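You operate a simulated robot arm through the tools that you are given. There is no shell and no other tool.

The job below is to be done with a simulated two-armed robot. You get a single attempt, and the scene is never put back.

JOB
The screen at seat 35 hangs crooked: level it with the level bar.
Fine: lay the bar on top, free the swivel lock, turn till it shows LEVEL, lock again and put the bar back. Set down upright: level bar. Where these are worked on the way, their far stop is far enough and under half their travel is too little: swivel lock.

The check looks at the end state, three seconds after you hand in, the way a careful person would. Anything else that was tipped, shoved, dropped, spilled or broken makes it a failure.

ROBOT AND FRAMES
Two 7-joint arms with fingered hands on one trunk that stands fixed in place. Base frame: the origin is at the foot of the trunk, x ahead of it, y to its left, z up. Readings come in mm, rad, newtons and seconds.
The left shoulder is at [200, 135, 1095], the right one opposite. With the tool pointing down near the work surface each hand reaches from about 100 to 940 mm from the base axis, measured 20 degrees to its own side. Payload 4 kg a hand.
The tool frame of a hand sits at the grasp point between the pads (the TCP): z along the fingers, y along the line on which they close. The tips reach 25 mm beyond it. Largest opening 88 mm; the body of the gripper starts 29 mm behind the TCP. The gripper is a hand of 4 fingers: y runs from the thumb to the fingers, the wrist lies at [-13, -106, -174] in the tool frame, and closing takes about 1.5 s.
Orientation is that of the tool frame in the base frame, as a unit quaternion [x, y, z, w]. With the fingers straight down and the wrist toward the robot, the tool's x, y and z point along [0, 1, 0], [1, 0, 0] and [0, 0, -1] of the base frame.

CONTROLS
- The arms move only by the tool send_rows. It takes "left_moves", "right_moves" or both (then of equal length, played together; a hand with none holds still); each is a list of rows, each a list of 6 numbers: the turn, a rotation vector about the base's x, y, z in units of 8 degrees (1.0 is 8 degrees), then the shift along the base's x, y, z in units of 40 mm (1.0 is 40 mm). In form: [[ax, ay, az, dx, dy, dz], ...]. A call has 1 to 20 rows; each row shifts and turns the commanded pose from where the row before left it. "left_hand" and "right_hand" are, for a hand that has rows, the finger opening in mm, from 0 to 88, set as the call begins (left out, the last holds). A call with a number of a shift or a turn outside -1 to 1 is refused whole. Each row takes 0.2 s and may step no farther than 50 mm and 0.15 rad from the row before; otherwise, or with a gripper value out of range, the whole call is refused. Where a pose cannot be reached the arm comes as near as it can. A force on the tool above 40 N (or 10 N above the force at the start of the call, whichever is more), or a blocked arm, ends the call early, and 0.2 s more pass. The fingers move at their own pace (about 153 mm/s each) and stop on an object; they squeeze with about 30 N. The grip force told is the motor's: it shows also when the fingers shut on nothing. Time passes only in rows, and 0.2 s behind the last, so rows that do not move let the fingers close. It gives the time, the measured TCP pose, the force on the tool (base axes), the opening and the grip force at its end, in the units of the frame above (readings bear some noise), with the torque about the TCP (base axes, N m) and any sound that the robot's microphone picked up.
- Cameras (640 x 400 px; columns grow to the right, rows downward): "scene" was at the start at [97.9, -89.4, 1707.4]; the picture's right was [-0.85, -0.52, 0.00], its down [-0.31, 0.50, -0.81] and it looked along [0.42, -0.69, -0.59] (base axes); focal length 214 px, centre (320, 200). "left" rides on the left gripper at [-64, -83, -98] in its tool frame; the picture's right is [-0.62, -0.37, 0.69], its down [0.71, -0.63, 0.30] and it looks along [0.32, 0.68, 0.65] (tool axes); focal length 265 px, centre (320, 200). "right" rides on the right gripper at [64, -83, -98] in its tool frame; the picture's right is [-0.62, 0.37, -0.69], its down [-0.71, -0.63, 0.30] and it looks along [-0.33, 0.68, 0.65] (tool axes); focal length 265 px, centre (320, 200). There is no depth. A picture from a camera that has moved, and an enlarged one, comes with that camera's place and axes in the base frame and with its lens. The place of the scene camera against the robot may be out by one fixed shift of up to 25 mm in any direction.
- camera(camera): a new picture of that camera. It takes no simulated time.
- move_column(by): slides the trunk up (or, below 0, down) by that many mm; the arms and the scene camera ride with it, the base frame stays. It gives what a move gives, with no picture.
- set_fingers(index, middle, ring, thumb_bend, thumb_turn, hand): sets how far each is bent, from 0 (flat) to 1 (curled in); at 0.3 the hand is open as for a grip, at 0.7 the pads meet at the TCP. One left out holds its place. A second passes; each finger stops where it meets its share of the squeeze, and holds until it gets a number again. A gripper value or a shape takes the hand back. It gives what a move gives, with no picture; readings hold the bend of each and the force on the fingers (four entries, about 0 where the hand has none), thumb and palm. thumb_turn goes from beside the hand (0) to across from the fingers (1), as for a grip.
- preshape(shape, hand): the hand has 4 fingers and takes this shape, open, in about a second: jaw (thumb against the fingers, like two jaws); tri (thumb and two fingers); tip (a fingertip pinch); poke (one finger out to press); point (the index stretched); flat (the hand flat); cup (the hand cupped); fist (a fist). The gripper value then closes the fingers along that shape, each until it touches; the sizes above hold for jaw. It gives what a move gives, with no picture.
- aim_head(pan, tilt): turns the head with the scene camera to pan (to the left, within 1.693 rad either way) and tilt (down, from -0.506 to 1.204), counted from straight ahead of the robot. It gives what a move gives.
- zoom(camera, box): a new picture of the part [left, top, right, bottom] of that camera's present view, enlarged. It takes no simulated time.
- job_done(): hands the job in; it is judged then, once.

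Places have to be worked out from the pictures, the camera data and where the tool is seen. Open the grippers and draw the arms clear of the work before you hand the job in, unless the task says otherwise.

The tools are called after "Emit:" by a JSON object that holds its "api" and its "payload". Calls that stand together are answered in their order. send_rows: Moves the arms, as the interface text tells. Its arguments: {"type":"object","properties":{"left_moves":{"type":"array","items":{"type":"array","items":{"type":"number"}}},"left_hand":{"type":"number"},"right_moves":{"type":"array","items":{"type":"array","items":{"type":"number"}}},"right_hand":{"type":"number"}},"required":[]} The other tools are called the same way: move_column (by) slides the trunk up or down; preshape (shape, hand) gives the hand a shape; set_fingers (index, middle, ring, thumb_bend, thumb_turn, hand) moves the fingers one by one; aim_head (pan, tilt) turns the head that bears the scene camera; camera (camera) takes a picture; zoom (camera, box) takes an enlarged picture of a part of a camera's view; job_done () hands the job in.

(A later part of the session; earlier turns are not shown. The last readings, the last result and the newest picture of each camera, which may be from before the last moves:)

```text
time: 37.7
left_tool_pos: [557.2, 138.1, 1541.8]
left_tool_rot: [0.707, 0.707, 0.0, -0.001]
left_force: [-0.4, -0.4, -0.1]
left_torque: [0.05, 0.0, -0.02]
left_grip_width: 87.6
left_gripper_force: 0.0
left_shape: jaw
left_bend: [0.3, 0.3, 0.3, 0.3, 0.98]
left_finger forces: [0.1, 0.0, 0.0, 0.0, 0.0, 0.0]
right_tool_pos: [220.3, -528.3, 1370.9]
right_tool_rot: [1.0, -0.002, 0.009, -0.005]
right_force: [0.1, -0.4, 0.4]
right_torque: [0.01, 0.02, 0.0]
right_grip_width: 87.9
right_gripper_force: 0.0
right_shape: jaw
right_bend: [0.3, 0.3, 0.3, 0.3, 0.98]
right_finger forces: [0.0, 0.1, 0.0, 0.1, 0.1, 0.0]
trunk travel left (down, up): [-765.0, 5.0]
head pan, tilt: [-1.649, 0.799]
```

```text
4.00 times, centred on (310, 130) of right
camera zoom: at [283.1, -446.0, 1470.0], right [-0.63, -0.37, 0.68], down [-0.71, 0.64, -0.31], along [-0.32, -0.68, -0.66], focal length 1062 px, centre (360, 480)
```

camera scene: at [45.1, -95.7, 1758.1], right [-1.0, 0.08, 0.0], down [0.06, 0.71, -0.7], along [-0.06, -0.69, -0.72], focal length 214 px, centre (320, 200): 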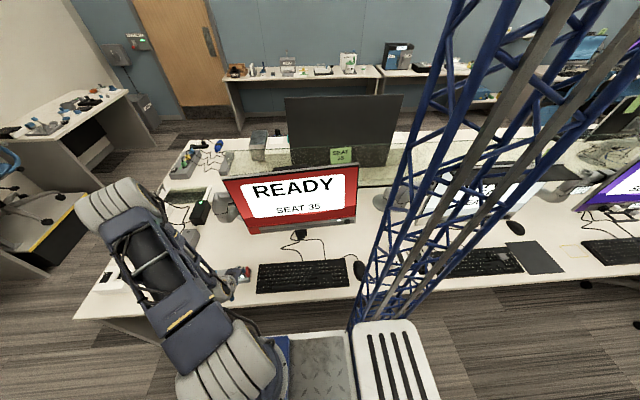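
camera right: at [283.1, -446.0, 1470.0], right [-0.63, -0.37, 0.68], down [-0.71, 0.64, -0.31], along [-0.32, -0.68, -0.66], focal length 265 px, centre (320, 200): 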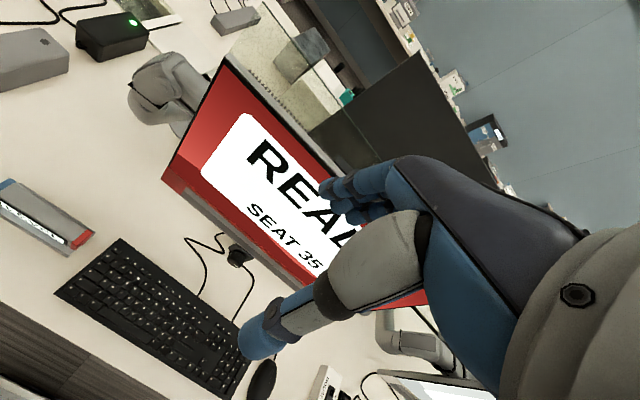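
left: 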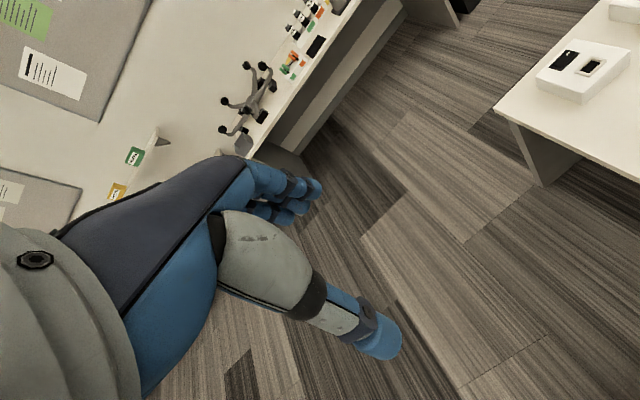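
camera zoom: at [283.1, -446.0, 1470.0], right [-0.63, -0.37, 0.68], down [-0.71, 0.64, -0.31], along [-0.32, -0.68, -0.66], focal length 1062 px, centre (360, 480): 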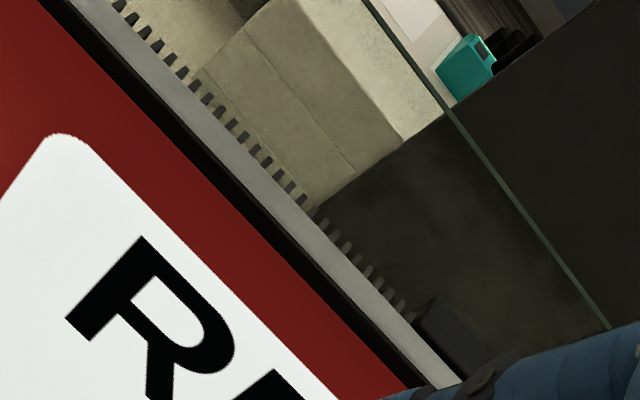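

The screen's top front corner is at (379.5,−742,1221), slope ≈4.3° (−x side up), yaw ≈0, top about 18 mm deep with vents to y≈−773; a black box sits behind x −20…149. I'll place the bar around x≈237. First: move above the bar to grasp it.

Emit:
{"api": "send_rows", "payload": {"right_moves": [[0, 0, 0.1, 0.45, 0, -0.87], [0, 0, 0.1, 0.45, 0, -0.87], [0, 0, 0.1, 0.45, -0.1, -0.87], [0, 0, 0.1, 0.45, -0.1, -0.87], [0, 0, 0.1, 0.45, -0.1, -0.87], [0, 0, 0.07, 0.45, -0.1, -0.87], [0, 0, 0, 0.45, -0.1, -0.87], [0, 0, 0, 0.45, -0.1, -0.87], [0, 0, 0, 0.45, -0.1, -0.87], [0, 0, 0, 0.45, -0.1, -0.87], [0, 0, 0, 0.45, -0.1, -0.87], [0, 0, 0, 0.23, -0.25, -0.87]]}}

Emit:
{"api": "camera", "payload": {"camera": "right"}}

Emit:
{"api": "camera", "payload": {"camera": "scene"}}

```text
time: 40.3
left_tool_pos: [555.2, 138.8, 1541.4]
left_tool_rot: [0.707, 0.707, 0.0, 0.0]
left_force: [-0.5, 0.2, -0.1]
left_torque: [-0.01, -0.04, 0.0]
left_grip_width: 87.7
left_gripper_force: 0.0
left_shape: jaw
left_bend: [0.3, 0.3, 0.3, 0.3, 0.98]
left_finger forces: [0.1, 0.1, 0.0, 0.0, 0.0, 0.0]
right_tool_pos: [427.8, -574.7, 954.4]
right_tool_rot: [0.999, 0.037, 0.01, -0.005]
right_force: [0.0, 0.3, -0.7]
right_torque: [0.03, 0.0, 0.03]
right_grip_width: 87.5
right_gripper_force: 0.1
right_shape: jaw
right_bend: [0.3, 0.3, 0.3, 0.3, 0.98]
right_finger forces: [0.0, 0.0, 0.1, 0.0, 0.1, 0.1]
trunk travel left (down, up): [-765.0, 5.0]
head pan, tilt: [-1.649, 0.799]
```

```text
taken
camera right: at [483.0, -488.1, 1053.3], right [-0.6, -0.42, 0.68], down [-0.76, 0.58, -0.31], along [-0.26, -0.7, -0.66], focal length 265 px, centre (320, 200)
```

right: 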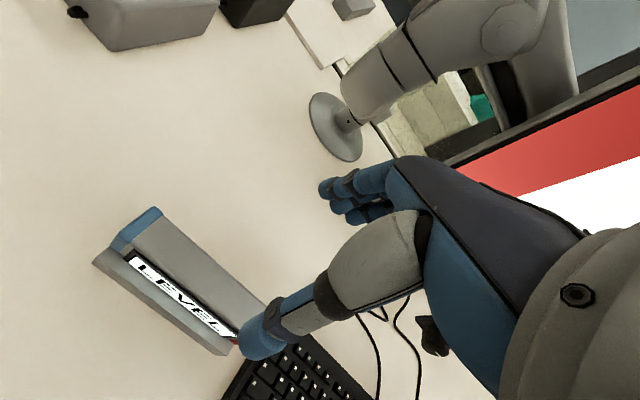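

```text
taken
camera scene: at [45.5, -95.2, 1758.2], right [-1.0, 0.08, 0.0], down [0.06, 0.71, -0.7], along [-0.05, -0.7, -0.72], focal length 214 px, centre (320, 200)
```

scene: 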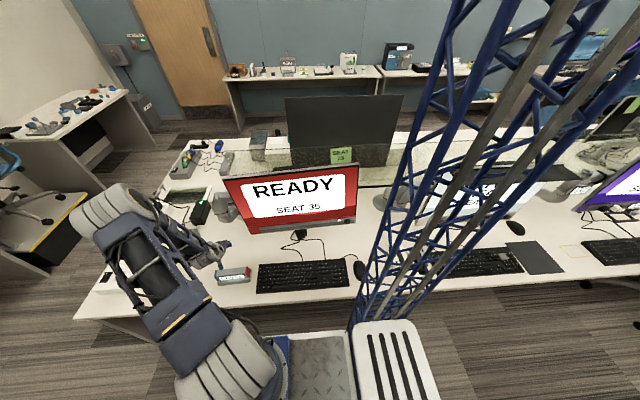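

Zooming on the bar from here to verify its pose against the TCP.

Emit:
{"api": "zoom", "payload": {"camera": "right", "box": [80, 190, 290, 370]}}

```text
2.22 times, centred on (185, 280) of right
camera zoom: at [483.0, -488.1, 1053.3], right [-0.6, -0.42, 0.68], down [-0.76, 0.58, -0.31], along [-0.26, -0.7, -0.66], focal length 590 px, centre (620, 22)
```

zoom: 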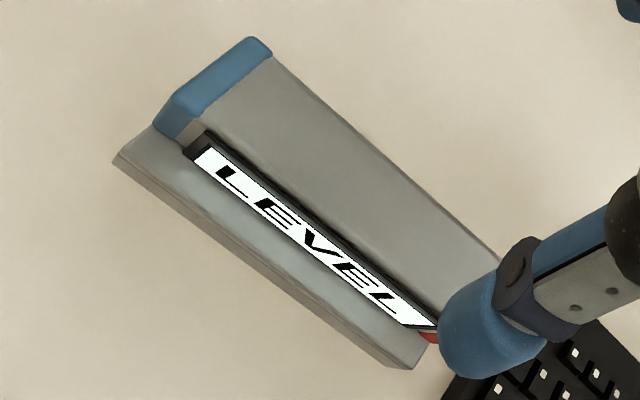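

Refined: body centre ≈(427,−567), yaw ≈3°. I'll descend with open fingers straddling the body.

Emit:
{"api": "send_rows", "payload": {"right_moves": [[0, 0, -0.13, 0, 0.19, -0.8], [0, 0, 0, 0, 0, -0.9], [0, 0, 0, 0, 0, -0.9], [0, 0, 0, 0, 0, -0.8], [0, 0, 0, 0, 0, -0.4]], "right_hand": 88}}

Emit:
{"api": "camera", "payload": {"camera": "right"}}

Emit:
{"api": "zoom", "payload": {"camera": "scene", "box": [180, 210, 300, 300]}}

```text
time: 41.5
left_tool_pos: [556.1, 137.8, 1542.9]
left_tool_rot: [0.707, 0.707, 0.0, -0.001]
left_force: [-0.1, 0.0, 0.0]
left_torque: [0.01, -0.02, 0.0]
left_grip_width: 87.5
left_gripper_force: 0.0
left_shape: jaw
left_bend: [0.3, 0.3, 0.3, 0.3, 0.98]
left_finger forces: [0.0, 0.1, 0.1, 0.1, 0.0, 0.0]
right_tool_pos: [427.0, -568.0, 801.8]
right_tool_rot: [0.999, 0.03, 0.01, -0.004]
right_force: [0.9, 0.3, 0.0]
right_torque: [0.03, 0.02, 0.02]
right_grip_width: 87.7
right_gripper_force: 0.0
right_shape: jaw
right_bend: [0.3, 0.3, 0.3, 0.3, 0.98]
right_finger forces: [0.0, 0.1, 0.1, 0.0, 0.0, 0.1]
trunk travel left (down, up): [-765.0, 5.0]
head pan, tilt: [-1.649, 0.799]
```

```text
taken
camera right: at [485.0, -482.6, 901.3], right [-0.61, -0.41, 0.68], down [-0.74, 0.59, -0.31], along [-0.27, -0.7, -0.66], focal length 265 px, centre (320, 200)
```

right: 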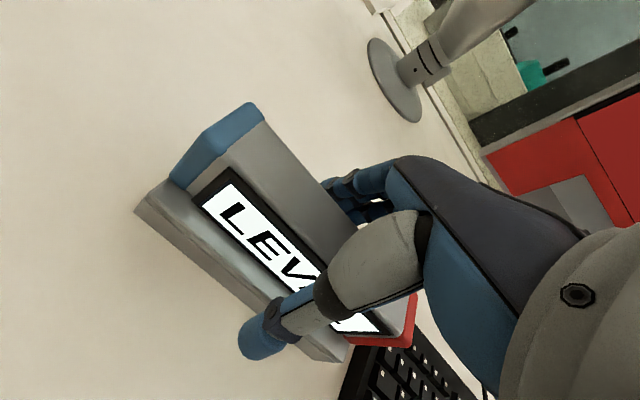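

```text
4.44 times, centred on (240, 255) of scene
camera zoom: at [45.6, -95.3, 1758.2], right [-1.0, 0.08, 0.0], down [0.06, 0.71, -0.7], along [-0.06, -0.69, -0.72], focal length 953 px, centre (676, -44)
```

zoom: 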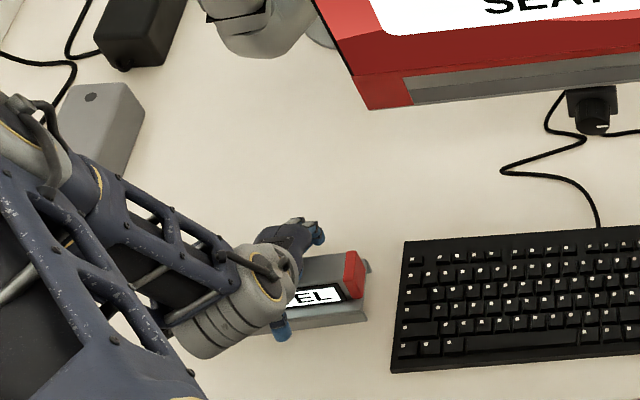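

The hand straddles the body's middle. Closing the grip.

Emit:
{"api": "send_rows", "payload": {"right_moves": [[0, 0, 0, 0, 0, 0], [0, 0, 0, 0, 0, 0], [0, 0, 0, 0, 0, 0], [0, 0, 0, 0, 0, 0], [0, 0, 0, 0, 0, 0], [0, 0, 0, 0, 0, 0], [0, 0, 0, 0, 0, 0], [0, 0, 0, 0, 0, 0]], "right_hand": 20}}

Emit:
{"api": "camera", "payload": {"camera": "right"}}

```text
time: 43.3
left_tool_pos: [555.5, 137.4, 1542.5]
left_tool_rot: [0.707, 0.708, 0.0, -0.001]
left_force: [-0.2, -1.3, 0.3]
left_torque: [-0.02, -0.02, 0.0]
left_grip_width: 87.6
left_gripper_force: 0.0
left_shape: jaw
left_bend: [0.3, 0.3, 0.3, 0.3, 0.98]
left_finger forces: [0.0, 0.0, 0.0, 0.0, 0.0, 0.0]
right_tool_pos: [427.2, -568.0, 802.2]
right_tool_rot: [0.999, 0.03, 0.008, -0.004]
right_force: [0.1, 0.3, -0.6]
right_torque: [-0.03, 0.03, -0.05]
right_grip_width: 27.7
right_gripper_force: 30.0
right_shape: jaw
right_bend: [0.74, 0.53, 0.52, 0.74, 1.0]
right_finger forces: [16.0, 7.7, 3.8, 0.1, 27.4, 0.1]
trunk travel left (down, up): [-765.0, 5.0]
head pan, tilt: [-1.649, 0.799]
```

```text
taken
camera right: at [484.8, -482.5, 901.4], right [-0.61, -0.41, 0.68], down [-0.74, 0.59, -0.31], along [-0.27, -0.7, -0.66], focal length 265 px, centre (320, 200)
```

right: 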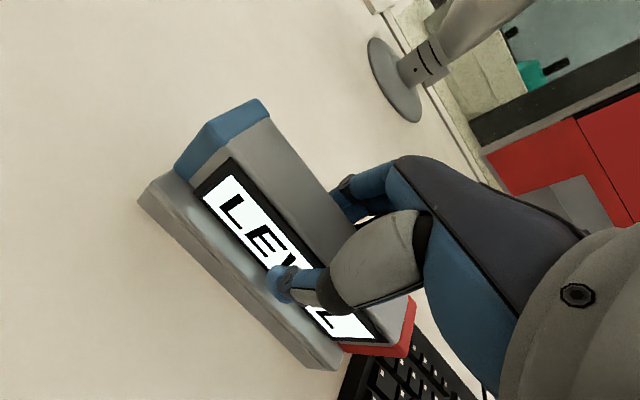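

The grip holds (30 N). I'll lift slightly to check that the bar comes along level.

Emit:
{"api": "send_rows", "payload": {"right_moves": [[0, 0, 0, 0, 0, 0.3], [0, 0, 0, 0, 0, 0.5], [0, 0, 0, 0, 0, 0.7], [0, 0, 0, 0, 0, 0.7], [0, 0, 0, 0, 0, 0.7]]}}

Emit:
{"api": "camera", "payload": {"camera": "right"}}

Emit:
{"api": "zoom", "payload": {"camera": "scene", "box": [180, 210, 300, 300]}}

```text
time: 44.5
left_tool_pos: [555.5, 138.0, 1541.9]
left_tool_rot: [0.707, 0.707, 0.0, 0.0]
left_force: [0.8, -0.7, 0.3]
left_torque: [0.02, -0.02, -0.01]
left_grip_width: 87.4
left_gripper_force: 0.1
left_shape: jaw
left_bend: [0.3, 0.3, 0.3, 0.3, 0.98]
left_finger forces: [0.1, 0.0, 0.1, 0.0, 0.1, 0.0]
right_tool_pos: [426.7, -568.1, 918.6]
right_tool_rot: [1.0, 0.029, 0.009, -0.004]
right_force: [-0.5, -0.1, -2.4]
right_torque: [0.0, 0.0, -0.05]
right_grip_width: 27.9
right_gripper_force: 29.8
right_shape: jaw
right_bend: [0.74, 0.53, 0.52, 0.74, 1.0]
right_finger forces: [16.1, 7.7, 3.6, 0.0, 27.5, 0.0]
trunk travel left (down, up): [-765.0, 5.0]
head pan, tilt: [-1.649, 0.799]
```

```text
taken
camera right: at [484.7, -482.8, 1018.3], right [-0.61, -0.41, 0.68], down [-0.74, 0.59, -0.31], along [-0.27, -0.7, -0.66], focal length 265 px, centre (320, 200)
```

right: 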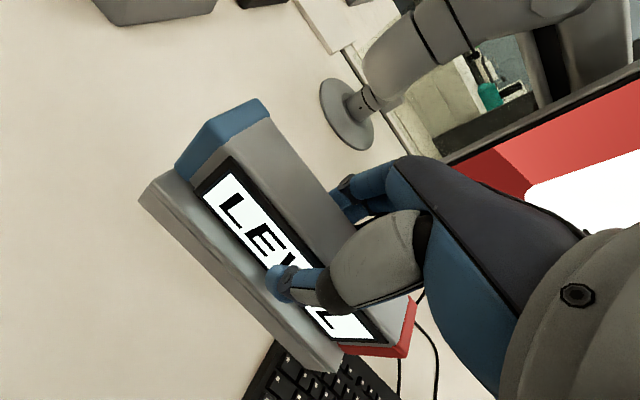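

```text
4.44 times, centred on (240, 255) of scene
camera zoom: at [45.8, -95.6, 1758.1], right [-1.0, 0.08, 0.0], down [0.06, 0.71, -0.7], along [-0.06, -0.69, -0.72], focal length 953 px, centre (676, -44)
```

zoom: 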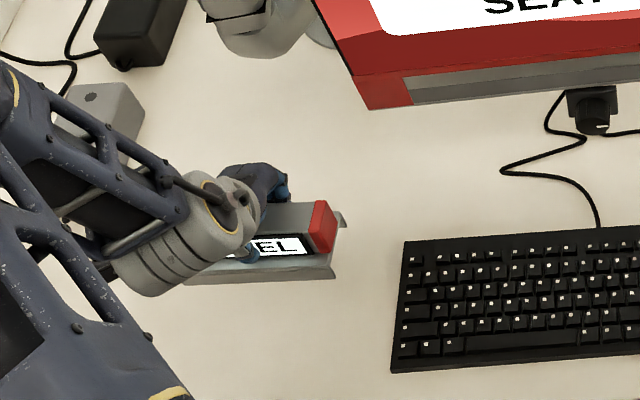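

The bar lifted cleanly and stays level. I'll zoom in the hand view to get the bar's pose in the hand.

Emit:
{"api": "zoom", "payload": {"camera": "right", "box": [130, 90, 290, 240]}}

Emit:
{"api": "zoom", "payload": {"camera": "right", "box": [280, 270, 440, 390]}}

```text
2.67 times, centred on (210, 165) of right
camera zoom: at [484.7, -482.8, 1018.3], right [-0.61, -0.41, 0.68], down [-0.74, 0.59, -0.31], along [-0.27, -0.7, -0.66], focal length 708 px, centre (613, 293)
```

zoom: 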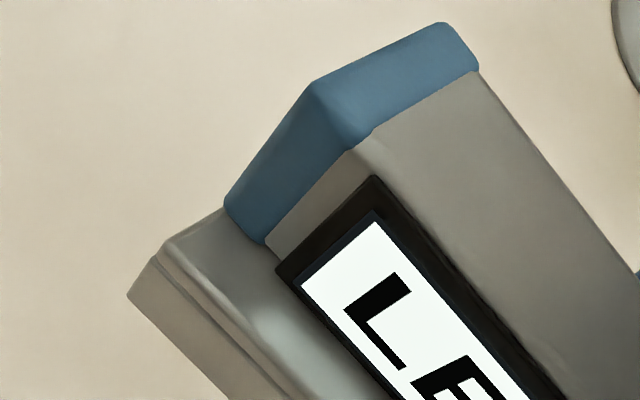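

```text
3.33 times, centred on (360, 330) of right
camera zoom: at [484.7, -482.8, 1018.3], right [-0.61, -0.41, 0.68], down [-0.74, 0.59, -0.31], along [-0.27, -0.7, -0.66], focal length 885 px, centre (187, -233)
```

zoom: 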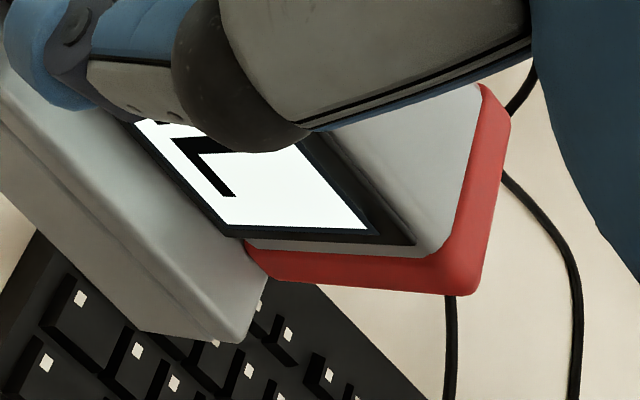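

Bar in hand: lips' bottom ~61 mm below the TCP, front ~30 mm toward +y, yaw nearly zero in base. I'll lift to z≈1340, tilt 4.3° to match the screen's slope, and move over the top at x≈250.

Emit:
{"api": "send_rows", "payload": {"right_moves": [[0, 0, 0, -0.3, 0, 0.95], [0, 0, 0, -0.3, 0, 0.95], [0, 0, 0, -0.3, 0, 0.95], [0, 0, 0, -0.4, 0, 0.95], [0, 0, 0, -0.4, 0, 0.95], [0, 0, 0, -0.4, 0, 0.95], [0, 0.1, 0, -0.4, 0, 0.95], [0, 0.1, 0, -0.4, 0, 0.95], [0, 0.1, 0.1, -0.5, 0, 0.95], [0, 0.1, 0, -0.5, 0, 0.95], [0, 0.14, 0, -0.5, 0, 1.0], [0, 0, 0, 0, -0.8, 0], [0, 0, 0, 0, -0.8, 0], [0, 0, 0, 0, -0.8, 0]]}}

Emit:
{"api": "camera", "payload": {"camera": "right"}}

Emit:
{"api": "camera", "payload": {"camera": "scene"}}

```text
time: 47.5
left_tool_pos: [556.6, 137.8, 1542.3]
left_tool_rot: [0.707, 0.707, 0.001, 0.001]
left_force: [0.2, -0.5, -0.1]
left_torque: [-0.01, 0.0, 0.02]
left_grip_width: 87.5
left_gripper_force: 0.0
left_shape: jaw
left_bend: [0.3, 0.3, 0.3, 0.3, 0.98]
left_finger forces: [0.0, 0.0, 0.0, 0.1, 0.1, 0.0]
right_tool_pos: [252.6, -663.2, 1339.3]
right_tool_rot: [0.999, 0.037, -0.029, -0.005]
right_force: [-0.6, 0.4, -3.2]
right_torque: [-0.02, -0.01, 0.0]
right_grip_width: 27.8
right_gripper_force: 30.1
right_shape: jaw
right_bend: [0.74, 0.53, 0.53, 0.74, 1.0]
right_finger forces: [16.3, 7.6, 3.7, 0.1, 27.5, 0.0]
trunk travel left (down, up): [-765.0, 5.0]
head pan, tilt: [-1.649, 0.799]
```

```text
taken
camera right: at [315.2, -577.1, 1432.5], right [-0.55, -0.42, 0.72], down [-0.77, 0.58, -0.26], along [-0.31, -0.7, -0.64], focal length 265 px, centre (320, 200)
```

right: 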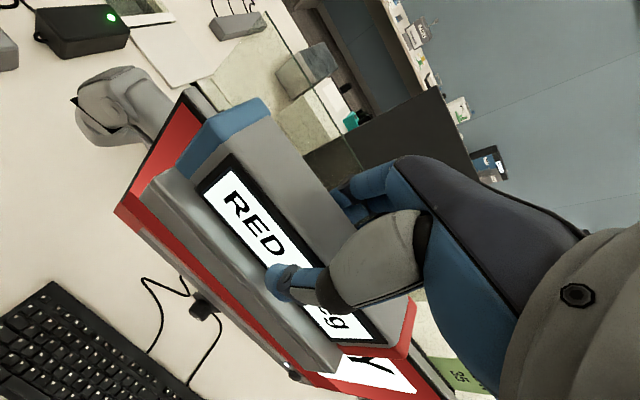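

```text
taken
camera scene: at [45.6, -95.0, 1758.1], right [-1.0, 0.08, 0.0], down [0.06, 0.71, -0.7], along [-0.05, -0.7, -0.72], focal length 214 px, centre (320, 200)
```

scene: 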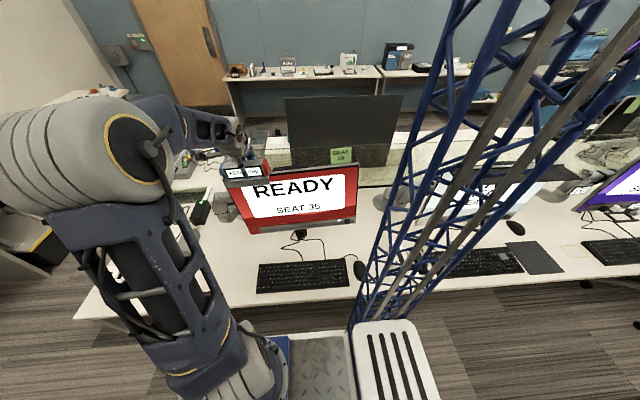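

The bar's readout now reads "RED …", indicating tilt. I'll move back over the screen's top edge (y≈−759), still high, and check.

Emit:
{"api": "send_rows", "payload": {"right_moves": [[0, 0, 0, 0, -0.8, 0], [0, 0, 0, 0, -0.8, 0], [0, 0, 0, 0, -0.8, 0], [0, 0, 0, 0, 0, -0.5], [0, 0, 0, 0, 0, 0]]}}

Emit:
{"api": "camera", "payload": {"camera": "right"}}

Emit:
{"api": "zoom", "payload": {"camera": "scene", "box": [200, 130, 320, 205]}}

```text
time: 48.7
left_tool_pos: [554.8, 137.3, 1542.4]
left_tool_rot: [0.708, 0.707, 0.0, -0.001]
left_force: [0.4, 0.2, -0.6]
left_torque: [0.0, -0.01, 0.01]
left_grip_width: 87.7
left_gripper_force: 0.0
left_shape: jaw
left_bend: [0.3, 0.3, 0.3, 0.3, 0.98]
left_finger forces: [0.0, 0.0, 0.2, 0.1, 0.0, 0.1]
right_tool_pos: [252.0, -759.4, 1317.4]
right_tool_rot: [0.999, 0.036, -0.028, -0.006]
right_force: [0.4, -0.8, -2.4]
right_torque: [0.04, 0.0, 0.02]
right_grip_width: 27.8
right_gripper_force: 30.1
right_shape: jaw
right_bend: [0.74, 0.53, 0.53, 0.74, 1.0]
right_finger forces: [16.2, 7.5, 3.8, 0.0, 27.5, 0.0]
trunk travel left (down, up): [-765.0, 5.0]
head pan, tilt: [-1.649, 0.799]
```

```text
taken
camera right: at [314.3, -673.4, 1411.8], right [-0.55, -0.42, 0.72], down [-0.77, 0.58, -0.26], along [-0.31, -0.7, -0.64], focal length 265 px, centre (320, 200)
```

right: 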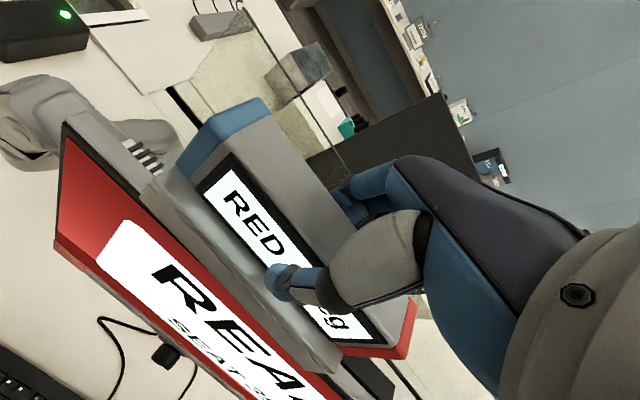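

```text
5.33 times, centred on (260, 168) of scene
camera zoom: at [45.7, -95.6, 1758.1], right [-1.0, 0.08, 0.0], down [0.06, 0.71, -0.7], along [-0.06, -0.69, -0.72], focal length 1144 px, centre (640, 373)
```

zoom: 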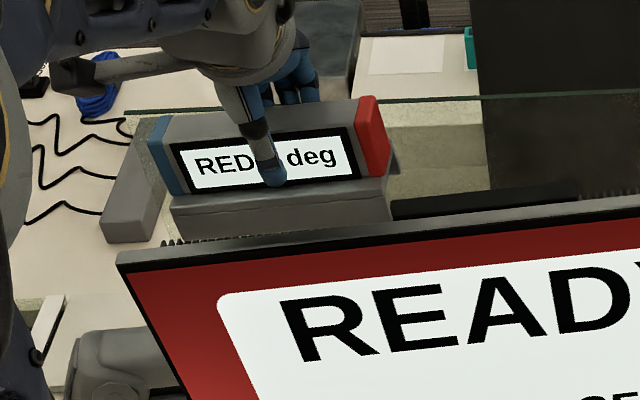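

The readout says "RED … deg" (red end high). I'll shift 13 mm toward +x away from the black box, and descend until the lips nearly straddle the edge, then check.

Emit:
{"api": "send_rows", "payload": {"right_moves": [[0, 0, 0, 0.33, 0, 0], [0, 0, 0, 0, 0, -0.5], [0, 0, 0, 0, 0, 0]]}}

Emit:
{"api": "camera", "payload": {"camera": "right"}}

Emit:
{"api": "zoom", "payload": {"camera": "right", "box": [60, 90, 220, 220]}}

Emit:
{"api": "zoom", "payload": {"camera": "scene", "box": [210, 140, 290, 190]}}

```text
time: 49.5
left_tool_pos: [555.8, 137.6, 1542.1]
left_tool_rot: [0.707, 0.707, -0.001, -0.001]
left_force: [0.7, 0.8, 0.9]
left_torque: [-0.02, -0.02, -0.04]
left_grip_width: 87.6
left_gripper_force: 0.0
left_shape: jaw
left_bend: [0.3, 0.3, 0.3, 0.3, 0.98]
left_finger forces: [0.1, 0.0, 0.0, 0.0, 0.1, 0.0]
right_tool_pos: [264.7, -760.0, 1297.5]
right_tool_rot: [0.999, 0.037, -0.029, -0.005]
right_force: [-0.2, 0.3, -2.2]
right_torque: [0.0, 0.0, -0.04]
right_grip_width: 27.7
right_gripper_force: 29.9
right_shape: jaw
right_bend: [0.74, 0.53, 0.53, 0.74, 1.0]
right_finger forces: [16.3, 7.5, 3.7, 0.0, 27.4, 0.1]
trunk travel left (down, up): [-765.0, 5.0]
head pan, tilt: [-1.649, 0.799]
```

```text
taken
camera right: at [327.9, -673.4, 1391.3], right [-0.55, -0.42, 0.72], down [-0.77, 0.58, -0.26], along [-0.31, -0.7, -0.64], focal length 265 px, centre (320, 200)
```

right: 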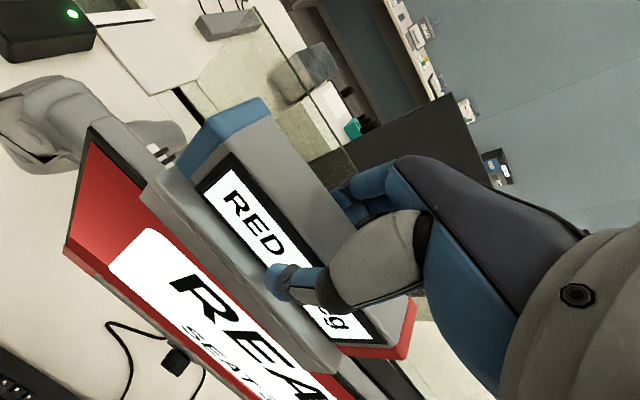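

```text
3.08 times, centred on (140, 155) of right
camera zoom: at [327.9, -673.4, 1391.3], right [-0.55, -0.42, 0.72], down [-0.77, 0.58, -0.26], along [-0.31, -0.7, -0.64], focal length 817 px, centre (874, 338)
```

zoom: 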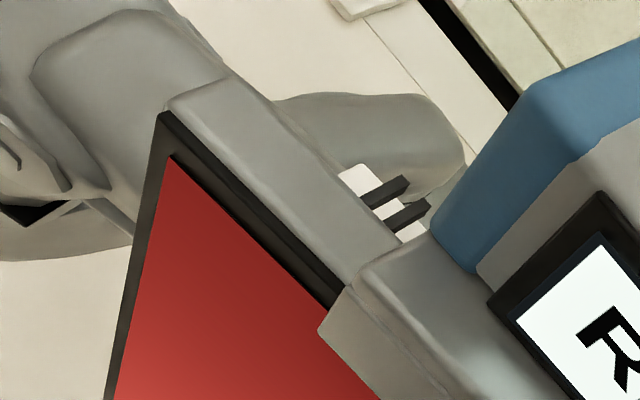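

```text
8.00 times, centred on (250, 165) of scene
camera zoom: at [45.7, -95.5, 1758.1], right [-1.0, 0.08, 0.0], down [0.06, 0.71, -0.7], along [-0.06, -0.69, -0.72], focal length 1716 px, centre (880, 480)
```

zoom: 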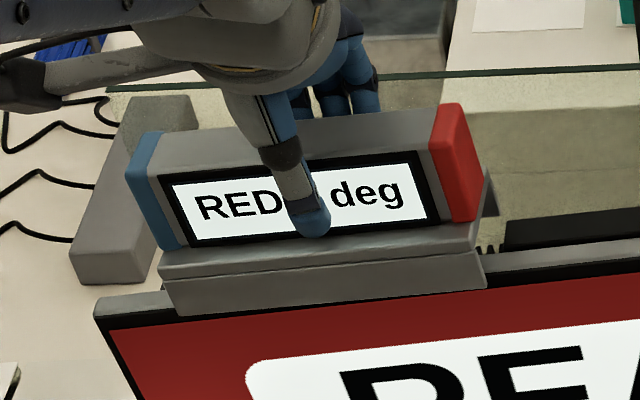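

The front lip lies in front of the bezel and the back lip is clear. Continuing down gently toward contact (~z 1269).

Emit:
{"api": "send_rows", "payload": {"right_moves": [[0, 0, 0, 0, 0, -0.25], [0, 0, 0, 0, 0, -0.2], [0, 0, 0, 0, 0, -0.1], [0, 0, 0, 0, 0, 0]]}}

Emit:
{"api": "zoom", "payload": {"camera": "right", "box": [60, 90, 220, 220]}}

Emit:
{"api": "zoom", "payload": {"camera": "scene", "box": [210, 140, 290, 190]}}

```text
time: 50.5
left_tool_pos: [555.8, 136.8, 1542.6]
left_tool_rot: [0.706, 0.708, -0.001, 0.0]
left_force: [0.2, -0.3, -0.6]
left_torque: [0.01, 0.01, 0.02]
left_grip_width: 87.9
left_gripper_force: 0.0
left_shape: jaw
left_bend: [0.3, 0.3, 0.3, 0.3, 0.98]
left_finger forces: [0.0, 0.1, 0.0, 0.0, 0.0, 0.0]
right_tool_pos: [264.7, -760.4, 1275.2]
right_tool_rot: [0.999, 0.037, -0.029, -0.005]
right_force: [0.1, -0.4, -1.6]
right_torque: [-0.01, -0.01, 0.0]
right_grip_width: 28.1
right_gripper_force: 30.2
right_shape: jaw
right_bend: [0.74, 0.53, 0.53, 0.74, 1.0]
right_finger forces: [16.4, 7.5, 3.7, 0.0, 27.4, 0.0]
trunk travel left (down, up): [-765.0, 5.0]
head pan, tilt: [-1.649, 0.799]
```

```text
3.08 times, centred on (140, 155) of right
camera zoom: at [327.8, -673.3, 1369.4], right [-0.55, -0.42, 0.72], down [-0.77, 0.58, -0.26], along [-0.31, -0.7, -0.64], focal length 817 px, centre (874, 338)
```

zoom: 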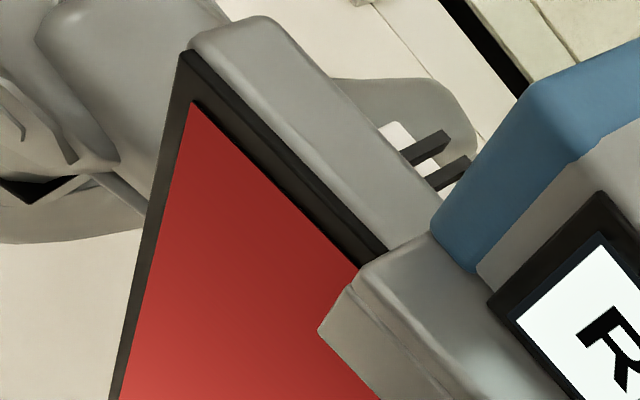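

```text
8.00 times, centred on (250, 165) of scene
camera zoom: at [45.7, -95.5, 1758.1], right [-1.0, 0.08, 0.0], down [0.06, 0.71, -0.7], along [-0.06, -0.69, -0.72], focal length 1716 px, centre (880, 480)
```

zoom: 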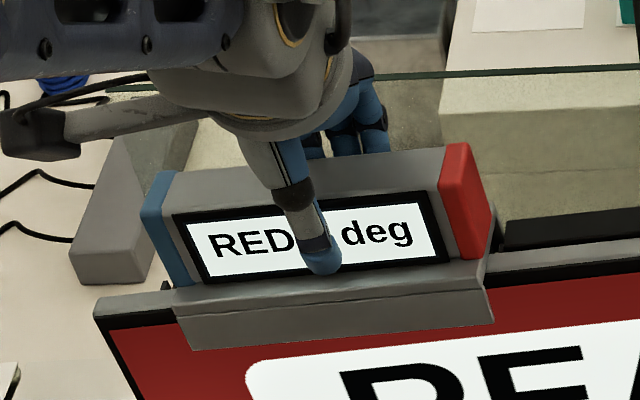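

The lip is properly in front of the bezel and the gap is small. Lowering in 2 mm steps to feel contact.

Emit:
{"api": "send_rows", "payload": {"right_moves": [[0, 0, 0, 0, 0, -0.05], [0, 0, 0, 0, 0, -0.05], [0, 0, 0, 0, 0, 0]]}}

Emit:
{"api": "send_rows", "payload": {"right_moves": [[0, 0, 0, 0, 0, -0.05], [0, 0, 0, 0, 0, 0]]}}

```text
time: 51.3
left_tool_pos: [557.0, 137.6, 1542.4]
left_tool_rot: [0.707, 0.707, -0.001, 0.0]
left_force: [-0.2, 0.0, -0.3]
left_torque: [-0.05, 0.01, 0.01]
left_grip_width: 87.5
left_gripper_force: 0.0
left_shape: jaw
left_bend: [0.3, 0.3, 0.3, 0.3, 0.98]
left_finger forces: [0.0, 0.1, 0.1, 0.0, 0.0, 0.1]
right_tool_pos: [265.0, -760.4, 1272.7]
right_tool_rot: [0.999, 0.035, -0.029, -0.005]
right_force: [3.2, -0.3, 5.1]
right_torque: [-0.02, -0.04, 0.02]
right_grip_width: 28.2
right_gripper_force: 29.6
right_shape: jaw
right_bend: [0.74, 0.53, 0.53, 0.74, 0.99]
right_finger forces: [16.7, 8.1, 3.8, 0.1, 28.3, 0.0]
trunk travel left (down, up): [-765.0, 5.0]
head pan, tilt: [-1.649, 0.799]
```

```text
time: 51.9
left_tool_pos: [555.6, 137.6, 1541.6]
left_tool_rot: [0.707, 0.707, 0.0, 0.0]
left_force: [-0.4, -0.6, 1.0]
left_torque: [0.01, 0.02, 0.01]
left_grip_width: 87.5
left_gripper_force: 0.0
left_shape: jaw
left_bend: [0.3, 0.3, 0.3, 0.3, 0.98]
left_finger forces: [0.0, 0.0, 0.0, 0.1, 0.1, 0.1]
right_tool_pos: [264.5, -760.4, 1270.4]
right_tool_rot: [0.999, 0.037, -0.028, -0.004]
right_force: [6.1, -0.5, 12.7]
right_torque: [-0.02, -0.08, 0.11]
right_grip_width: 28.4
right_gripper_force: 29.8
right_shape: jaw
right_bend: [0.74, 0.53, 0.53, 0.74, 0.99]
right_finger forces: [16.7, 8.7, 4.1, 0.1, 29.6, 0.0]
trunk travel left (down, up): [-765.0, 5.0]
head pan, tilt: [-1.649, 0.799]
```

Contact is made (12.7 N up, little torque), so the bar is seated. I'll relieve slightly and open the hand.

Emit:
{"api": "send_rows", "payload": {"right_moves": [[0, 0, 0, 0, 0, 0.03], [0, 0, 0, 0, 0, 0]]}}

Emit:
{"api": "send_rows", "payload": {"right_moves": [[0, 0, 0, 0, 0, 0], [0, 0, 0, 0, 0, 0], [0, 0, 0, 0, 0, 0], [0, 0, 0, 0, 0, 0], [0, 0, 0, 0, 0, 0]], "right_hand": 70}}

Emit:
{"api": "camera", "payload": {"camera": "right"}}

Emit:
{"api": "zoom", "payload": {"camera": "scene", "box": [210, 140, 290, 190]}}

```text
time: 52.5
left_tool_pos: [554.8, 138.6, 1542.6]
left_tool_rot: [0.708, 0.707, 0.0, -0.001]
left_force: [-0.6, 0.5, -0.5]
left_torque: [0.01, 0.02, 0.0]
left_grip_width: 87.8
left_gripper_force: 0.0
left_shape: jaw
left_bend: [0.3, 0.3, 0.3, 0.3, 0.98]
left_finger forces: [0.0, 0.0, 0.0, 0.1, 0.0, 0.1]
right_tool_pos: [264.6, -758.2, 1270.8]
right_tool_rot: [0.999, 0.035, -0.029, -0.005]
right_force: [3.1, -1.0, 8.2]
right_torque: [-0.05, -0.03, 0.05]
right_grip_width: 28.7
right_gripper_force: 30.0
right_shape: jaw
right_bend: [0.74, 0.53, 0.53, 0.74, 0.99]
right_finger forces: [17.1, 8.8, 3.8, 0.1, 29.3, 0.0]
trunk travel left (down, up): [-765.0, 5.0]
head pan, tilt: [-1.649, 0.799]
```

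```text
time: 53.7
left_tool_pos: [555.8, 136.2, 1541.8]
left_tool_rot: [0.707, 0.707, 0.0, 0.0]
left_force: [0.2, -0.2, 0.6]
left_torque: [-0.01, -0.01, 0.03]
left_grip_width: 87.8
left_gripper_force: 0.0
left_shape: jaw
left_bend: [0.3, 0.3, 0.3, 0.3, 0.98]
left_finger forces: [0.0, 0.0, 0.1, 0.0, 0.1, 0.1]
right_tool_pos: [264.4, -758.8, 1271.4]
right_tool_rot: [0.999, 0.036, -0.029, -0.005]
right_force: [-0.2, 0.4, -0.9]
right_torque: [-0.03, 0.03, -0.02]
right_grip_width: 69.8
right_gripper_force: 0.1
right_shape: jaw
right_bend: [0.27, 0.34, 0.32, 0.5, 0.99]
right_finger forces: [0.0, 0.0, 0.0, 0.1, 0.0, 0.0]
trunk travel left (down, up): [-765.0, 5.0]
head pan, tilt: [-1.649, 0.799]
```

```text
taken
camera right: at [327.5, -672.8, 1365.6], right [-0.55, -0.42, 0.72], down [-0.77, 0.58, -0.26], along [-0.31, -0.7, -0.64], focal length 265 px, centre (320, 200)
```

right: 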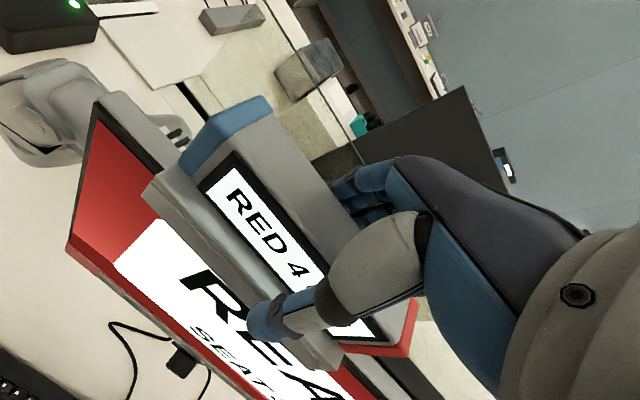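

```text
8.00 times, centred on (250, 165) of scene
camera zoom: at [45.6, -95.4, 1758.1], right [-1.0, 0.08, 0.0], down [0.06, 0.71, -0.7], along [-0.06, -0.69, -0.72], focal length 1716 px, centre (880, 480)
```

zoom: 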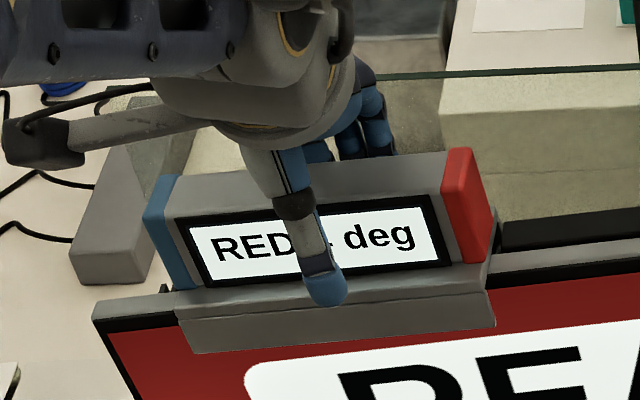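

Bar seated and released; readout "RED 4 deg". I'll open fully and rise straight up clear of it.

Emit:
{"api": "send_rows", "payload": {"right_moves": [[0, 0, 0, 0, 0, 0], [0, 0, 0, 0, 0, 0.4], [0, 0, 0, 0, 0, 0.6], [0, 0, 0, 0, 0, 0.8], [0, 0, 0, 0, 0, 0.9]], "right_hand": 80}}

Emit:
{"api": "send_rows", "payload": {"right_moves": [[0, -0.1, 0, 0, 0.9, 0], [0, -0.1, 0, 0, 0.9, 0], [0, -0.1, 0, 0, 0.9, 0], [0, -0.1, 0, 0, 0.9, 0], [0, -0.14, 0, 0, 0.9, 0], [0, 0, 0, 0, 0.9, 0]]}}

Emit:
{"api": "camera", "payload": {"camera": "right"}}

Emit:
{"api": "zoom", "payload": {"camera": "scene", "box": [200, 130, 360, 250]}}

```text
time: 54.9
left_tool_pos: [555.1, 137.2, 1542.7]
left_tool_rot: [0.707, 0.707, 0.0, 0.0]
left_force: [-0.1, 0.0, 0.2]
left_torque: [-0.01, -0.02, -0.04]
left_grip_width: 87.7
left_gripper_force: 0.0
left_shape: jaw
left_bend: [0.3, 0.3, 0.3, 0.3, 0.98]
left_finger forces: [0.0, 0.0, 0.0, 0.0, 0.1, 0.0]
right_tool_pos: [265.2, -759.8, 1377.7]
right_tool_rot: [0.999, 0.037, -0.029, -0.005]
right_force: [0.6, 0.9, 0.2]
right_torque: [-0.01, 0.02, 0.02]
right_grip_width: 79.9
right_gripper_force: 0.0
right_shape: jaw
right_bend: [0.3, 0.32, 0.3, 0.32, 0.98]
right_finger forces: [0.1, 0.0, 0.0, 0.0, 0.0, 0.1]
trunk travel left (down, up): [-765.0, 5.0]
head pan, tilt: [-1.649, 0.799]
```

```text
time: 56.3
left_tool_pos: [556.8, 137.3, 1541.9]
left_tool_rot: [0.708, 0.706, 0.0, 0.0]
left_force: [-0.7, -0.5, -0.1]
left_torque: [0.01, -0.04, 0.0]
left_grip_width: 87.5
left_gripper_force: 0.0
left_shape: jaw
left_bend: [0.3, 0.3, 0.3, 0.3, 0.98]
left_finger forces: [0.1, 0.0, 0.0, 0.1, 0.0, 0.1]
right_tool_pos: [265.1, -545.5, 1379.4]
right_tool_rot: [0.999, 0.036, 0.009, -0.003]
right_force: [-0.6, 0.0, -0.9]
right_torque: [0.01, -0.01, 0.03]
right_grip_width: 80.0
right_gripper_force: 0.0
right_shape: jaw
right_bend: [0.3, 0.32, 0.3, 0.32, 0.98]
right_finger forces: [0.0, 0.1, 0.0, 0.1, 0.0, 0.0]
trunk travel left (down, up): [-765.0, 5.0]
head pan, tilt: [-1.649, 0.799]
```

```text
taken
camera right: at [320.5, -459.0, 1478.0], right [-0.6, -0.42, 0.68], down [-0.75, 0.58, -0.31], along [-0.26, -0.7, -0.66], focal length 265 px, centre (320, 200)
```

right: 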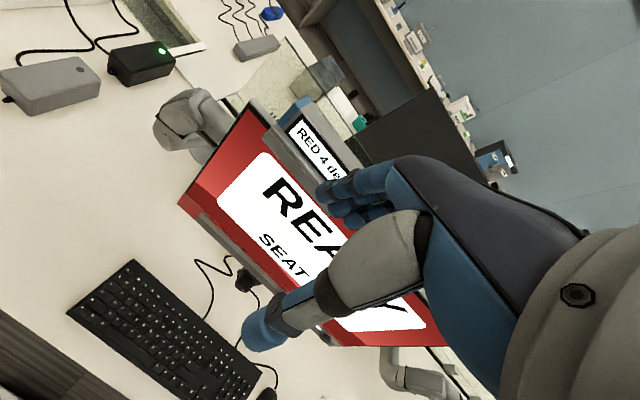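

```text
3.33 times, centred on (280, 190) of scene
camera zoom: at [45.8, -95.8, 1758.1], right [-1.0, 0.08, 0.0], down [0.06, 0.71, -0.7], along [-0.06, -0.69, -0.72], focal length 715 px, centre (453, 233)
```

zoom: 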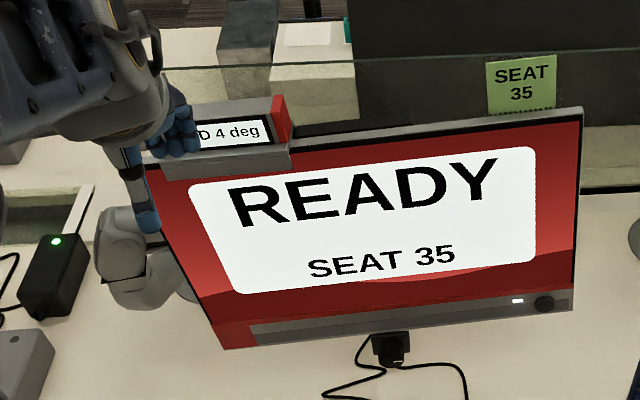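

The bar rests stably, reading "RED 4 deg". Now to the knob: I'll lower the trunk some and reorient the right hand to point along −y with its wrist to the +x side, well in front of the screen.

Emit:
{"api": "move_column", "payload": {"by": -150}}

Emit:
{"api": "send_rows", "payload": {"right_moves": [[0, 0, -0.9, -0.2, 0.2, -0.6], [0, 0, -0.9, -0.2, 0.2, -0.6], [0, 0, -0.9, -0.2, 0.2, -0.6], [0, 0, -0.9, -0.2, 0.2, -0.6], [0, 0, -0.9, -0.2, 0.2, -0.6], [0, 0, -0.9, -0.2, 0.2, -0.6], [0, 0, -0.9, -0.2, 0.2, -0.6], [0, 0, -0.9, 0, 0, -0.6], [0, 0, -0.9, 0, 0, -0.5], [0, 0, -0.9, 0, 0, -0.4], [0, 0, -0.9, 0, 0, 0], [0, 0, -0.9, 0, 0, 0], [0, 0, -0.9, 0, 0, 0]]}}

Emit:
{"api": "camera", "payload": {"camera": "right"}}

Emit:
{"api": "camera", "payload": {"camera": "scene"}}

```text
time: 58.1
left_tool_pos: [556.2, 138.0, 1392.6]
left_tool_rot: [0.707, 0.707, 0.0, 0.0]
left_force: [-0.7, 0.4, -1.0]
left_torque: [-0.01, -0.04, -0.01]
left_grip_width: 87.8
left_gripper_force: 0.1
left_shape: jaw
left_bend: [0.3, 0.3, 0.3, 0.3, 0.98]
left_finger forces: [0.1, 0.0, 0.0, 0.1, 0.0, 0.0]
right_tool_pos: [264.7, -545.4, 1230.2]
right_tool_rot: [0.999, 0.037, 0.008, -0.004]
right_force: [-0.4, -0.5, -0.3]
right_torque: [0.02, 0.03, 0.03]
right_grip_width: 79.6
right_gripper_force: 0.1
right_shape: jaw
right_bend: [0.3, 0.32, 0.3, 0.32, 0.98]
right_finger forces: [0.1, 0.0, 0.1, 0.1, 0.0, 0.1]
trunk travel left (down, up): [-615.0, 155.0]
head pan, tilt: [-1.649, 0.799]
```

```text
time: 60.9
left_tool_pos: [556.1, 137.6, 1392.2]
left_tool_rot: [0.708, 0.707, 0.001, 0.001]
left_force: [0.1, 0.0, 0.5]
left_torque: [-0.01, -0.02, 0.0]
left_grip_width: 87.8
left_gripper_force: 0.0
left_shape: jaw
left_bend: [0.3, 0.3, 0.3, 0.3, 0.98]
left_finger forces: [0.0, 0.0, 0.0, 0.0, 0.0, 0.0]
right_tool_pos: [209.2, -490.0, 1000.4]
right_tool_rot: [0.71, -0.704, 0.008, 0.004]
right_force: [-0.5, 0.1, 0.7]
right_torque: [-0.01, 0.02, 0.05]
right_grip_width: 79.9
right_gripper_force: 0.2
right_shape: jaw
right_bend: [0.3, 0.32, 0.3, 0.32, 0.98]
right_finger forces: [0.0, 0.0, 0.1, 0.1, 0.1, 0.0]
trunk travel left (down, up): [-615.0, 155.0]
head pan, tilt: [-1.649, 0.799]
```

```text
taken
camera right: at [291.0, -551.8, 1099.6], right [-0.38, 0.63, 0.68], down [0.63, 0.71, -0.31], along [-0.68, 0.31, -0.66], focal length 265 px, centre (320, 200)
```

right: 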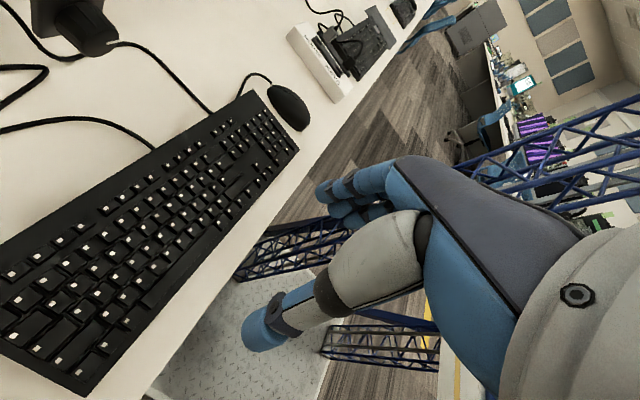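

```text
taken
camera scene: at [45.6, -95.3, 1608.1], right [-1.0, 0.08, 0.0], down [0.06, 0.71, -0.7], along [-0.06, -0.69, -0.72], focal length 214 px, centre (320, 200)
```

scene: 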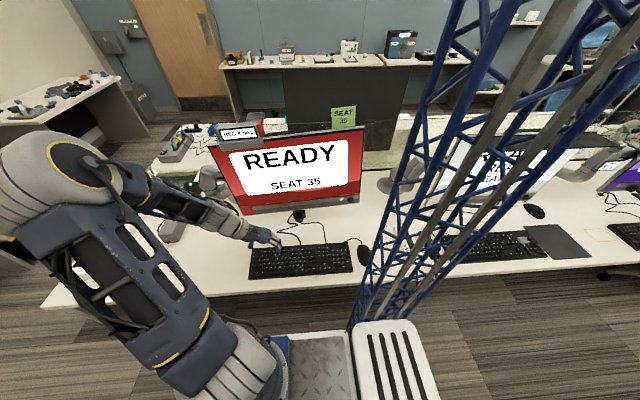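

Now pitching the hand up by 70° to point along −y while moving toward the front of the knob, staying ~80 mm short.

Emit:
{"api": "send_rows", "payload": {"right_moves": [[-0.875, 0, 0, -0.15, -0.33, -0.1], [-0.875, 0, 0, -0.15, -0.33, -0.1], [-0.875, 0, 0, -0.15, -0.33, -0.1], [-0.875, 0, 0, -0.15, -0.33, -0.1], [-0.875, 0, 0, -0.15, -0.33, -0.1], [-0.875, 0, 0, -0.15, -0.33, -0.1], [-0.875, 0, 0, -0.15, -0.33, -0.1], [-0.875, 0, 0, -0.15, -0.33, -0.1], [-0.875, 0, 0, -0.15, -0.33, -0.1], [-0.875, 0, 0, -0.15, -0.33, -0.1]]}}

Emit:
{"api": "camera", "payload": {"camera": "right"}}

Emit:
{"api": "camera", "payload": {"camera": "scene"}}

```text
time: 63.1
left_tool_pos: [556.0, 137.0, 1392.6]
left_tool_rot: [0.707, 0.707, 0.0, 0.0]
left_force: [0.1, -0.6, 0.5]
left_torque: [-0.01, -0.01, 0.0]
left_grip_width: 87.7
left_gripper_force: 0.0
left_shape: jaw
left_bend: [0.3, 0.3, 0.3, 0.3, 0.98]
left_finger forces: [0.0, 0.0, 0.0, 0.1, 0.0, 0.0]
right_tool_pos: [150.5, -623.4, 960.6]
right_tool_rot: [0.579, -0.571, 0.411, 0.412]
right_force: [-0.6, 0.1, -0.4]
right_torque: [0.0, 0.03, -0.01]
right_grip_width: 80.0
right_gripper_force: 0.0
right_shape: jaw
right_bend: [0.3, 0.32, 0.3, 0.32, 0.98]
right_finger forces: [0.0, 0.0, 0.0, 0.0, 0.0, 0.0]
trunk travel left (down, up): [-615.0, 155.0]
head pan, tilt: [-1.649, 0.799]
```

```text
taken
camera right: at [232.3, -549.7, 1051.6], right [-0.38, 0.85, -0.36], down [0.62, -0.05, -0.78], along [-0.68, -0.52, -0.51], focal length 265 px, centre (320, 200)
```

right: 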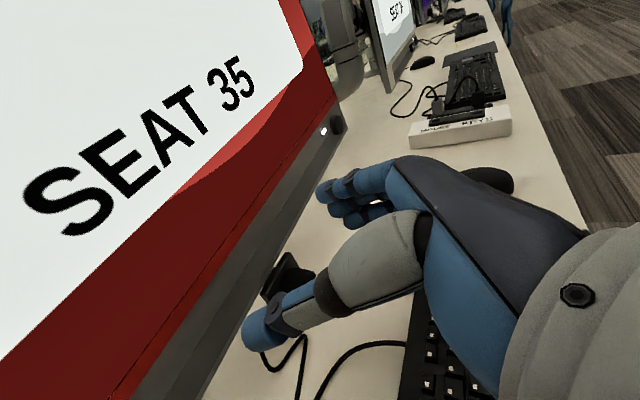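

```text
taken
camera scene: at [45.7, -95.2, 1608.2], right [-1.0, 0.08, 0.0], down [0.06, 0.71, -0.7], along [-0.05, -0.7, -0.72], focal length 214 px, centre (320, 200)
```

scene: 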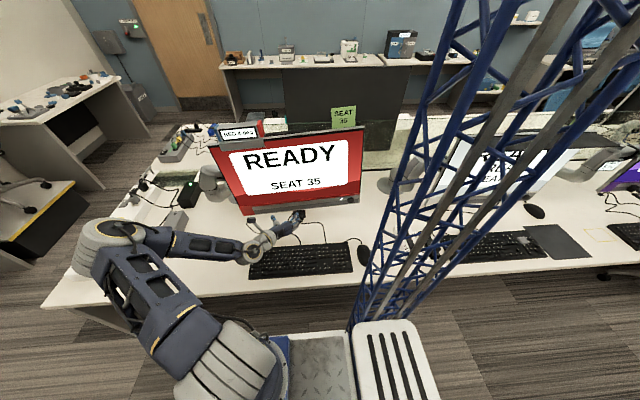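

The hand pose works well. I'll roll it 45° (wrist upward) so that it can turn either way about y, and move in front of the knob.

Emit:
{"api": "send_rows", "payload": {"right_moves": [[0, -0.93, 0, -0.2, -0.1, -0.5], [0, -0.93, 0, -0.2, -0.1, -0.5], [0, -0.93, 0, -0.2, -0.1, -0.5], [0, -0.93, 0, -0.2, -0.1, -0.5], [0, -0.93, 0, -0.2, -0.1, -0.5], [0, -0.93, 0, -0.2, -0.1, -0.5]], "right_hand": 88}}

Emit:
{"api": "camera", "payload": {"camera": "right"}}

Emit:
{"api": "zoom", "payload": {"camera": "scene", "box": [210, 140, 370, 280]}}

```text
time: 64.5
left_tool_pos: [555.6, 138.2, 1392.4]
left_tool_rot: [0.707, 0.708, 0.0, 0.0]
left_force: [0.0, 0.1, -0.2]
left_torque: [0.03, -0.03, 0.0]
left_grip_width: 87.4
left_gripper_force: 0.0
left_shape: jaw
left_bend: [0.3, 0.3, 0.3, 0.3, 0.98]
left_finger forces: [0.0, 0.0, 0.1, 0.0, 0.0, 0.0]
right_tool_pos: [101.7, -644.6, 840.9]
right_tool_rot: [-0.38, 0.684, -0.601, -0.163]
right_force: [-0.1, -0.1, -0.3]
right_torque: [-0.01, -0.01, -0.01]
right_grip_width: 87.5
right_gripper_force: 0.0
right_shape: jaw
right_bend: [0.3, 0.3, 0.3, 0.3, 0.98]
right_finger forces: [0.0, 0.1, 0.1, 0.0, 0.1, 0.0]
trunk travel left (down, up): [-615.0, 155.0]
head pan, tilt: [-1.649, 0.799]
```

```text
taken
camera right: at [94.8, -572.5, 963.5], right [-0.02, 0.85, -0.52], down [0.99, -0.05, -0.11], along [-0.12, -0.52, -0.85], focal length 265 px, centre (320, 200)
```

right: 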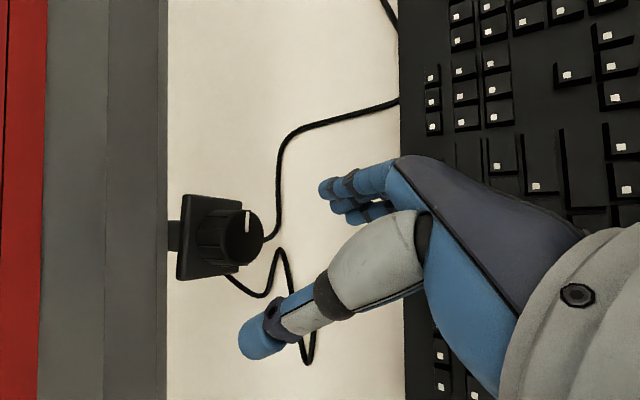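

```text
2.86 times, centred on (290, 210) of scene
camera zoom: at [46.1, -95.2, 1608.2], right [-1.0, 0.08, 0.0], down [0.06, 0.71, -0.7], along [-0.05, -0.69, -0.72], focal length 613 px, centre (406, 171)
```

zoom: 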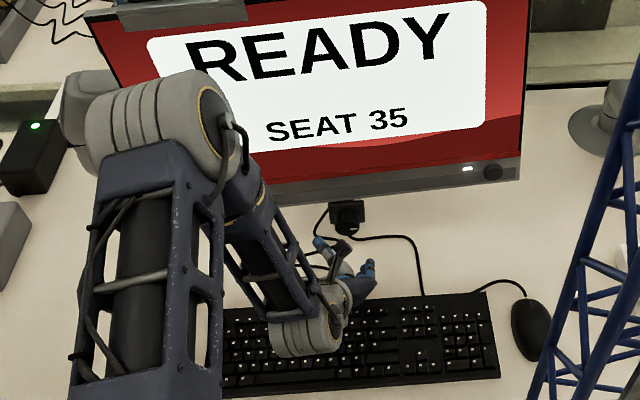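

Knob is in clear view. I'll zoom to fix its exact place before aligning the hand axis with the knob axis.

Emit:
{"api": "zoom", "payload": {"camera": "right", "box": [150, 170, 310, 300]}}

```text
3.08 times, centred on (230, 235) of right
camera zoom: at [94.8, -572.5, 963.5], right [-0.02, 0.85, -0.52], down [0.99, -0.05, -0.11], along [-0.12, -0.52, -0.85], focal length 817 px, centre (597, 92)
```

zoom: 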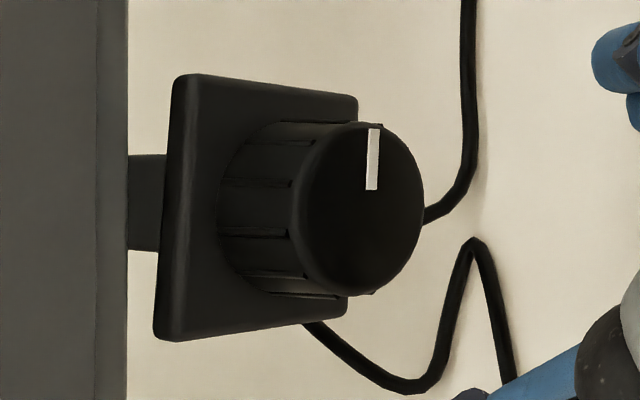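

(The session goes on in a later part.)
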